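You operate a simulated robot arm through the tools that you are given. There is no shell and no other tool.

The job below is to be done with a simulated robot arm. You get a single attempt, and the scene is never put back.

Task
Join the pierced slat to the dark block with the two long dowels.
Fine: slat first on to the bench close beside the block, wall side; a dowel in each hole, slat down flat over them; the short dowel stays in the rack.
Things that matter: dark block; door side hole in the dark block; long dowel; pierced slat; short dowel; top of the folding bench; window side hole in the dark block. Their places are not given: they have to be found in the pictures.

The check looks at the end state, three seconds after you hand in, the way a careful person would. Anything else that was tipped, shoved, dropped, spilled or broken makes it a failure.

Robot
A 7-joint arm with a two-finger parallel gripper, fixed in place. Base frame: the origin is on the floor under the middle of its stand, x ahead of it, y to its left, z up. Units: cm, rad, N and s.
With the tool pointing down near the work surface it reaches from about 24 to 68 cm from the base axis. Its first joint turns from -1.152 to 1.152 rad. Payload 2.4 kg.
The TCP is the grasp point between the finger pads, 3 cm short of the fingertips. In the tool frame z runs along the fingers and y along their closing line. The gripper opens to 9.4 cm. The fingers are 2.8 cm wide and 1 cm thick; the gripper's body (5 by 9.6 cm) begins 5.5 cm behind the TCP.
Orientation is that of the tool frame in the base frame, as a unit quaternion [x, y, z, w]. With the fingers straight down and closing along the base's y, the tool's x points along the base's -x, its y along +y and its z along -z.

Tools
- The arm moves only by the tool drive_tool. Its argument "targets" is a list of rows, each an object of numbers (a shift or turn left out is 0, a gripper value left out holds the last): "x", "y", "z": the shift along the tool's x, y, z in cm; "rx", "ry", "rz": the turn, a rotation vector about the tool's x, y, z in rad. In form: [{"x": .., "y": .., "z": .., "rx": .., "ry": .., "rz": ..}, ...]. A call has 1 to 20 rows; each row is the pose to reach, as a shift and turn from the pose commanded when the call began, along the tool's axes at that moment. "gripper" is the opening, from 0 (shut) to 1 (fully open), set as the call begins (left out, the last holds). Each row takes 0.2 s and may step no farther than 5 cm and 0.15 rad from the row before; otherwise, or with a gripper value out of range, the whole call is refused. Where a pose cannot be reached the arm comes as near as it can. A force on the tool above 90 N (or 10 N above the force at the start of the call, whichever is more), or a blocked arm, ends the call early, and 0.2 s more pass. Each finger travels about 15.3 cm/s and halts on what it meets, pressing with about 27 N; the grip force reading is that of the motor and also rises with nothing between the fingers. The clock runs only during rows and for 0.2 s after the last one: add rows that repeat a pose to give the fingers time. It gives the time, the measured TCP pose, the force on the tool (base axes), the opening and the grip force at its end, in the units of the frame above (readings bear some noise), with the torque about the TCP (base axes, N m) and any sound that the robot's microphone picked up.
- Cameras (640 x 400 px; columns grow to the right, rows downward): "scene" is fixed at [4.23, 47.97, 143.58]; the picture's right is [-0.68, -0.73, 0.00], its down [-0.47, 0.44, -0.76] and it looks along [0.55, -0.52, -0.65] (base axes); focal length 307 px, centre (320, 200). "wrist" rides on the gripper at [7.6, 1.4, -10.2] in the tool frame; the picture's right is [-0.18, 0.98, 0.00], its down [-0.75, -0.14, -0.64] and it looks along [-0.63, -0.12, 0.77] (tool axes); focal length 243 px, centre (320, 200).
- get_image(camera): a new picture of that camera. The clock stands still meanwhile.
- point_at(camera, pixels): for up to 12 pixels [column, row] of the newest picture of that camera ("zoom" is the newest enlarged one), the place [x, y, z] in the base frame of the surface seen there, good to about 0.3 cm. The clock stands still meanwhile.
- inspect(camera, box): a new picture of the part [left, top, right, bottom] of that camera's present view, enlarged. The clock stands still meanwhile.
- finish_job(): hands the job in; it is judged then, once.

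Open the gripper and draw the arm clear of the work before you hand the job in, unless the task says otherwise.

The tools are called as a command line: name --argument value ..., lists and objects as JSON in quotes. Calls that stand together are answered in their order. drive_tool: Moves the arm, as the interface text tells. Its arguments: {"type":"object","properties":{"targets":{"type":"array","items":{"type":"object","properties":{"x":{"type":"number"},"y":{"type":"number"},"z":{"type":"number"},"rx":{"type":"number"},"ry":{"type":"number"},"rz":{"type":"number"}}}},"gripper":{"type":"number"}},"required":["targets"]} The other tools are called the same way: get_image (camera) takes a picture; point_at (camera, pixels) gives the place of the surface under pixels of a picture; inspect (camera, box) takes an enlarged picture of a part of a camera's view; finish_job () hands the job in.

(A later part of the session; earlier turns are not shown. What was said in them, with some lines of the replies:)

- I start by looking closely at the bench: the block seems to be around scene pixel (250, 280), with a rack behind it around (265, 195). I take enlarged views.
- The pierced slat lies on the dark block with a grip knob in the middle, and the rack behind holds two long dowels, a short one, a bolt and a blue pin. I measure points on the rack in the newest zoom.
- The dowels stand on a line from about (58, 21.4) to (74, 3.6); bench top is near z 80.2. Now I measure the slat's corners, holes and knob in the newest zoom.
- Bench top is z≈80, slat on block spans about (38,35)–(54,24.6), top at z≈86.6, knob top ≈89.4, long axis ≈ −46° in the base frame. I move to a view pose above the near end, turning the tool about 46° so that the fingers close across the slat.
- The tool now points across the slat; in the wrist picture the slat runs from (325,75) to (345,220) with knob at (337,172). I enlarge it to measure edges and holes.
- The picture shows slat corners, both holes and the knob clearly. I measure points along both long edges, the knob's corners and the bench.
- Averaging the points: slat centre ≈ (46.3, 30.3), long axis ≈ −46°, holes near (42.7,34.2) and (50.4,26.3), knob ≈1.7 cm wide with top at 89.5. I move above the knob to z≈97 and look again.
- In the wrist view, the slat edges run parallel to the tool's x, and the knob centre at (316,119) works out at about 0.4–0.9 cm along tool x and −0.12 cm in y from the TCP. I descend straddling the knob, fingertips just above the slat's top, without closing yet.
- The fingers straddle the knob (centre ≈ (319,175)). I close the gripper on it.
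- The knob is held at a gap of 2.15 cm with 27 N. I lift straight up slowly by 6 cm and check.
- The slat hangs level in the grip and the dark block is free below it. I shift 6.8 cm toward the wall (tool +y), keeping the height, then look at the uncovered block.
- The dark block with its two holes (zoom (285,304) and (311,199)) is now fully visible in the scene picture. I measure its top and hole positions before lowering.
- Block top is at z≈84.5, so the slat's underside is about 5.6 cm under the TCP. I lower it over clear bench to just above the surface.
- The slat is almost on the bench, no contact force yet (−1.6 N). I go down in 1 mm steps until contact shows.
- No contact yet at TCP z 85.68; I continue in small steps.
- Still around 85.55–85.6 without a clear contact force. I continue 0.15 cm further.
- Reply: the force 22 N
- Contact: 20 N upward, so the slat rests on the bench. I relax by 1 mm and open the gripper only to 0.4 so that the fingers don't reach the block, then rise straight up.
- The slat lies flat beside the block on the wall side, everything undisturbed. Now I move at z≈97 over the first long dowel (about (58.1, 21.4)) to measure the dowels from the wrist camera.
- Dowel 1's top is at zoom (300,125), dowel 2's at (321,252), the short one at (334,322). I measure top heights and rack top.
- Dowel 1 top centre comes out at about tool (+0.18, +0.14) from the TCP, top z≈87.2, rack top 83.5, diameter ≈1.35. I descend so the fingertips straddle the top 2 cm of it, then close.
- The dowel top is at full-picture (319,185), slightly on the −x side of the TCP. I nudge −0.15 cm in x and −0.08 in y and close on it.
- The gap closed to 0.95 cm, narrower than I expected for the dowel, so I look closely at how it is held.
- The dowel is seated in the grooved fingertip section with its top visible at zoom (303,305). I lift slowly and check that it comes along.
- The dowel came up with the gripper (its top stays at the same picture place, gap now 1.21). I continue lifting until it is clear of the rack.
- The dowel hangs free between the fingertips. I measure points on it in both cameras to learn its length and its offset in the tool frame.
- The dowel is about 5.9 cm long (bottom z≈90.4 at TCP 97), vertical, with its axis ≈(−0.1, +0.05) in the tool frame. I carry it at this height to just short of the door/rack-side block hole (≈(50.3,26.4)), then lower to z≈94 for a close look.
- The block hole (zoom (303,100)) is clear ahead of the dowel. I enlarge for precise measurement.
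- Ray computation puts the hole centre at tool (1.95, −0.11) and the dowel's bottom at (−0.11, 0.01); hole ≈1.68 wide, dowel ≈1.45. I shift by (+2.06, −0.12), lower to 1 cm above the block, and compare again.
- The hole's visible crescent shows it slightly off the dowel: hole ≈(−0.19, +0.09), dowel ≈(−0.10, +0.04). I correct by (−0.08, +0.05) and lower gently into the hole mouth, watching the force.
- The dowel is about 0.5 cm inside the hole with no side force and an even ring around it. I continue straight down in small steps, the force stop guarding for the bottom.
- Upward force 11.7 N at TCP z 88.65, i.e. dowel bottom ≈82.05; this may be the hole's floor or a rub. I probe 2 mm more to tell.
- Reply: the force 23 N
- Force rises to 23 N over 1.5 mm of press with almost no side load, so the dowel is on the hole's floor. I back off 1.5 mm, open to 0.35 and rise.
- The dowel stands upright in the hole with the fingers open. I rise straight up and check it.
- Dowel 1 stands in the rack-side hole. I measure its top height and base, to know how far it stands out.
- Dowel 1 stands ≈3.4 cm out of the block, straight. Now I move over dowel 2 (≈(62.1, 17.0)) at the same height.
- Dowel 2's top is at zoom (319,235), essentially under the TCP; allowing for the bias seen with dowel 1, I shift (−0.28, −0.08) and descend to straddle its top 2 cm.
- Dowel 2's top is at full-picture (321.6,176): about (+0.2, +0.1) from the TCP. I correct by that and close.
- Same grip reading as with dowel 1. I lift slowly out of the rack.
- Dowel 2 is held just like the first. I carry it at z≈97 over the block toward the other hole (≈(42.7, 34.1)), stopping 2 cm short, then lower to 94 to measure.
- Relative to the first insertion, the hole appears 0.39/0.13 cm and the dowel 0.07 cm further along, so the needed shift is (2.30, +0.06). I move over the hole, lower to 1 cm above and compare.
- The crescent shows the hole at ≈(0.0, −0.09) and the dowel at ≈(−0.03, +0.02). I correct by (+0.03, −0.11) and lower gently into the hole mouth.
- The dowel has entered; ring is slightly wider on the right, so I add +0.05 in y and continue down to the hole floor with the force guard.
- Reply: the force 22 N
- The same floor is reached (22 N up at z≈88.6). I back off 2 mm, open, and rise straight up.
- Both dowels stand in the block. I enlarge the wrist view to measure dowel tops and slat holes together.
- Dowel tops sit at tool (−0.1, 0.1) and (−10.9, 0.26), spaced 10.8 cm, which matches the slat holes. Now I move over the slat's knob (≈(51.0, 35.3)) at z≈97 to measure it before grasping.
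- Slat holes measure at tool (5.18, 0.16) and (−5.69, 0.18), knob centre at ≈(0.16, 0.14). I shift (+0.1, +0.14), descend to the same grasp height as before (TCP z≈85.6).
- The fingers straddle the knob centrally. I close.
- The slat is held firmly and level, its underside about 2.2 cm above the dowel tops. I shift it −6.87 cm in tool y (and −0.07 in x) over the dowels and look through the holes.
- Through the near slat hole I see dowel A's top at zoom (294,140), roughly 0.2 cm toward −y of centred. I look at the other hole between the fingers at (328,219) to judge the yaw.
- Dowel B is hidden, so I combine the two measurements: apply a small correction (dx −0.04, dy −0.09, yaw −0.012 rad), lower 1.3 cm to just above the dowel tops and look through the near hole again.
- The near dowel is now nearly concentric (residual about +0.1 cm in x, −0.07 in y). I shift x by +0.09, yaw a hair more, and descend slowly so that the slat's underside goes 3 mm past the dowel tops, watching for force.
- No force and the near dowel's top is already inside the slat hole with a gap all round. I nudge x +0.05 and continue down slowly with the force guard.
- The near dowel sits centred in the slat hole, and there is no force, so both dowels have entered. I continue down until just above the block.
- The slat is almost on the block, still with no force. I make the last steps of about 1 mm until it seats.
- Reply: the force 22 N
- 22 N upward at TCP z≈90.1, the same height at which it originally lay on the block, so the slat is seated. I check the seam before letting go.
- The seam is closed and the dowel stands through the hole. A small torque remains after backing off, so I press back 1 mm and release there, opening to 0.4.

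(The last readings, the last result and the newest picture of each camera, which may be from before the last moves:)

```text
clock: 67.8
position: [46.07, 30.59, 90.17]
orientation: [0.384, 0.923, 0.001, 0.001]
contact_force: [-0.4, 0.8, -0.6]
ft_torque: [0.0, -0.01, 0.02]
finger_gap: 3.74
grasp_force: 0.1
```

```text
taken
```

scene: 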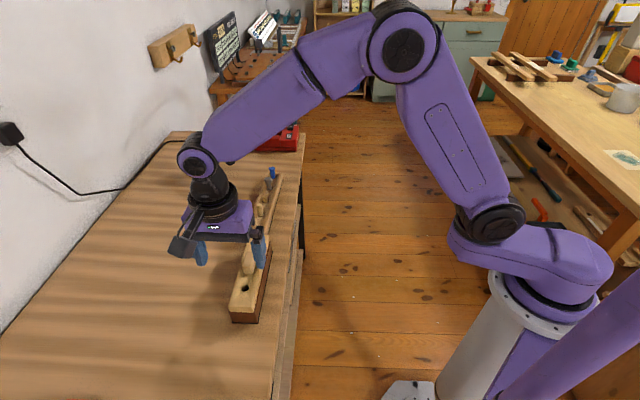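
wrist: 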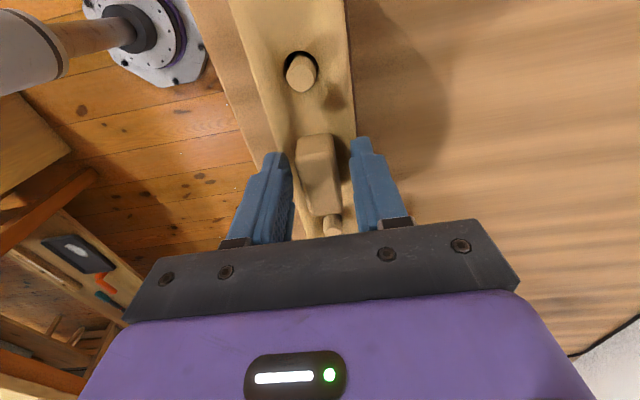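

The fingers are free of the knob and both dowels stand through the slat. I rise straight up well clear and look at the result.

drive_tool --targets '[{"z": -1.0}, {"z": -2.5}, {"z": -4.5}, {"z": -7.0}, {"z": -10.0}, {"z": -13.0}, {"z": -16.0}, {"z": -16.0}]'

get_image --camera "wrist"

inspect --camera "scene" --box '[200, 210, 300, 330]'

```text
clock: 69.6
position: [45.97, 30.63, 106.19]
orientation: [0.384, 0.923, 0.001, 0.001]
contact_force: [-0.3, 0.7, 0.0]
ft_torque: [-0.01, -0.01, 0.01]
finger_gap: 3.76
grasp_force: 0.1
```

```text
taken
```

wrist: 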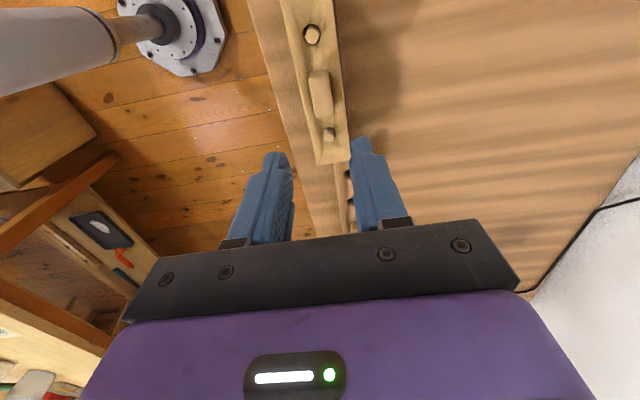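

```text
3.33 times, centred on (250, 270) of scene
```

zoom: 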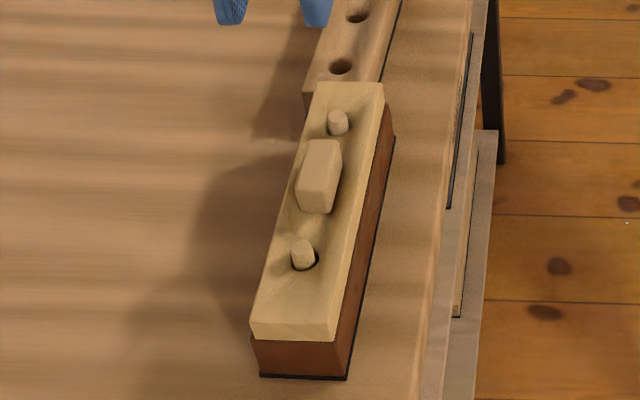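

The slat lies flat over both dowels on the dark block, short dowel untouched in the rack. I draw the arm clear, back toward its starting place, then check everything once more.

drive_tool --targets '[{"x": -1.3, "y": -3.1, "z": -1.0}, {"x": -2.7, "y": -6.2, "z": -2.0}, {"x": -4.0, "y": -9.3, "z": -3.0}, {"x": -5.4, "y": -12.4, "z": -4.0}, {"x": -6.7, "y": -15.5, "z": -5.0}, {"x": -8.1, "y": -18.6, "z": -6.0}, {"x": -9.4, "y": -21.7, "z": -7.0}, {"x": -9.4, "y": -21.7, "z": -7.0}]' --gripper 1

get_image --camera "scene"

inspect --camera "scene" --box '[225, 225, 280, 330]'

inspect --camera "scene" --box '[190, 120, 310, 250]'

```text
clock: 71.4
position: [37.11, 8.73, 113.15]
orientation: [0.385, 0.923, 0.0, 0.0]
contact_force: [-0.9, 0.4, -0.3]
ft_torque: [0.01, 0.0, 0.04]
finger_gap: 9.39
grasp_force: 0.0
```

```text
taken
```

scene: 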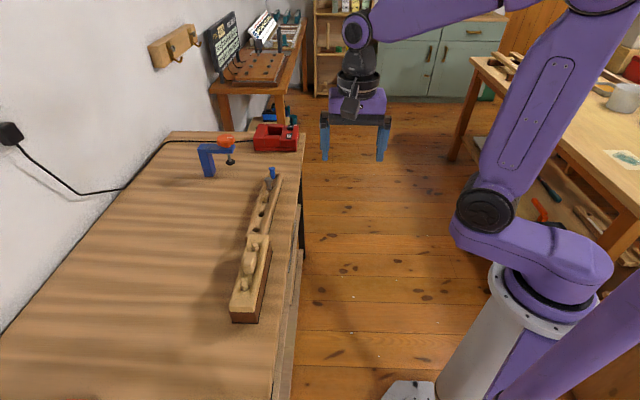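

```text
3.81 times, centred on (252, 278) of scene
```

zoom: 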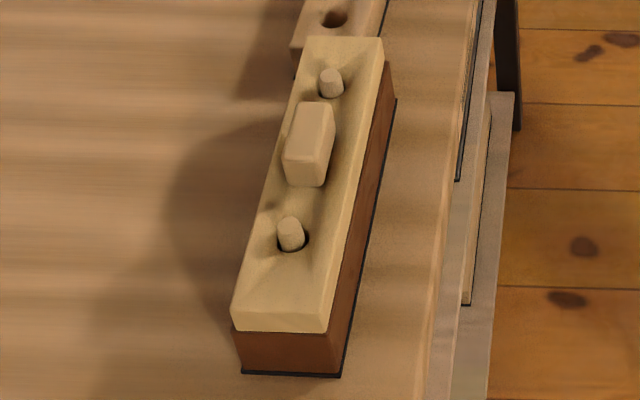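

```text
3.08 times, centred on (250, 185) of scene
```

zoom: 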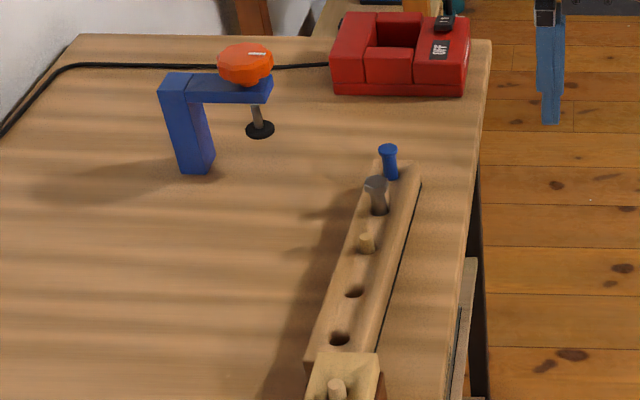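

Everything else is in place: rack with short dowel, bolt and pin, clamp and red tool unmoved. One last check of the slat's flatness by measuring its top at both ends.

inspect --camera "scene" --box '[225, 225, 280, 330]'

point_at --camera "zoom" --pixels '[[315, 45], [372, 48], [360, 60], [245, 310], [315, 318], [280, 290], [345, 180], [275, 200], [331, 76], [290, 225]]'

```text
3.81 times, centred on (252, 278) of scene
```

zoom: 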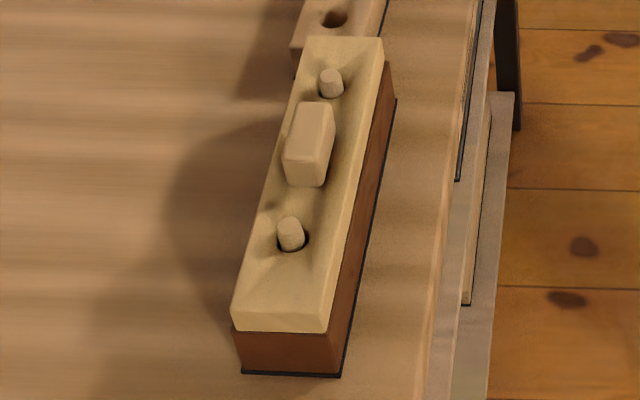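

```text
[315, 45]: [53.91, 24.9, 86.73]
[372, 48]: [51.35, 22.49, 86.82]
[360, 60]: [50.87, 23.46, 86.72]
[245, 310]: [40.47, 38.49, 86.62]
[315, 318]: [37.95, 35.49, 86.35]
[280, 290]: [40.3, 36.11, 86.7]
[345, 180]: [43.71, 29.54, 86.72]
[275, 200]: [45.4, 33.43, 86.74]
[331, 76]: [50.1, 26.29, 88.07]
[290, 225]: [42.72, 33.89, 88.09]
```

The slat's top is level at z≈86.7 at both ends and both dowel tops stand at 88.1, with the arm clear and the gripper open. I hand the job in.

finish_job

```text
The job is handed in.
```

The pierced slat is joined to the dark block with both long dowels, and I've handed the job in. The result of the check isn't known yet.

- **Slat:** it lies flat on the block. Its top measures about 86.7 cm at both ends, and it seated at the height where it originally lay.
- **Dowels:** one long dowel stands on the floor of each block hole. Each shows about 1.4 cm above the slat.
- **Order:** I set the slat on the bench first, about 2.3 cm from the block on the wall side. Then the dowels went in, and the slat went down over them.
- **Everything else:** the short dowel stayed in the rack. The last scene picture shows the bolt, blue pin, clamp and red tool where they were.
- **Arm:** the gripper is open and the arm is back near its starting place.
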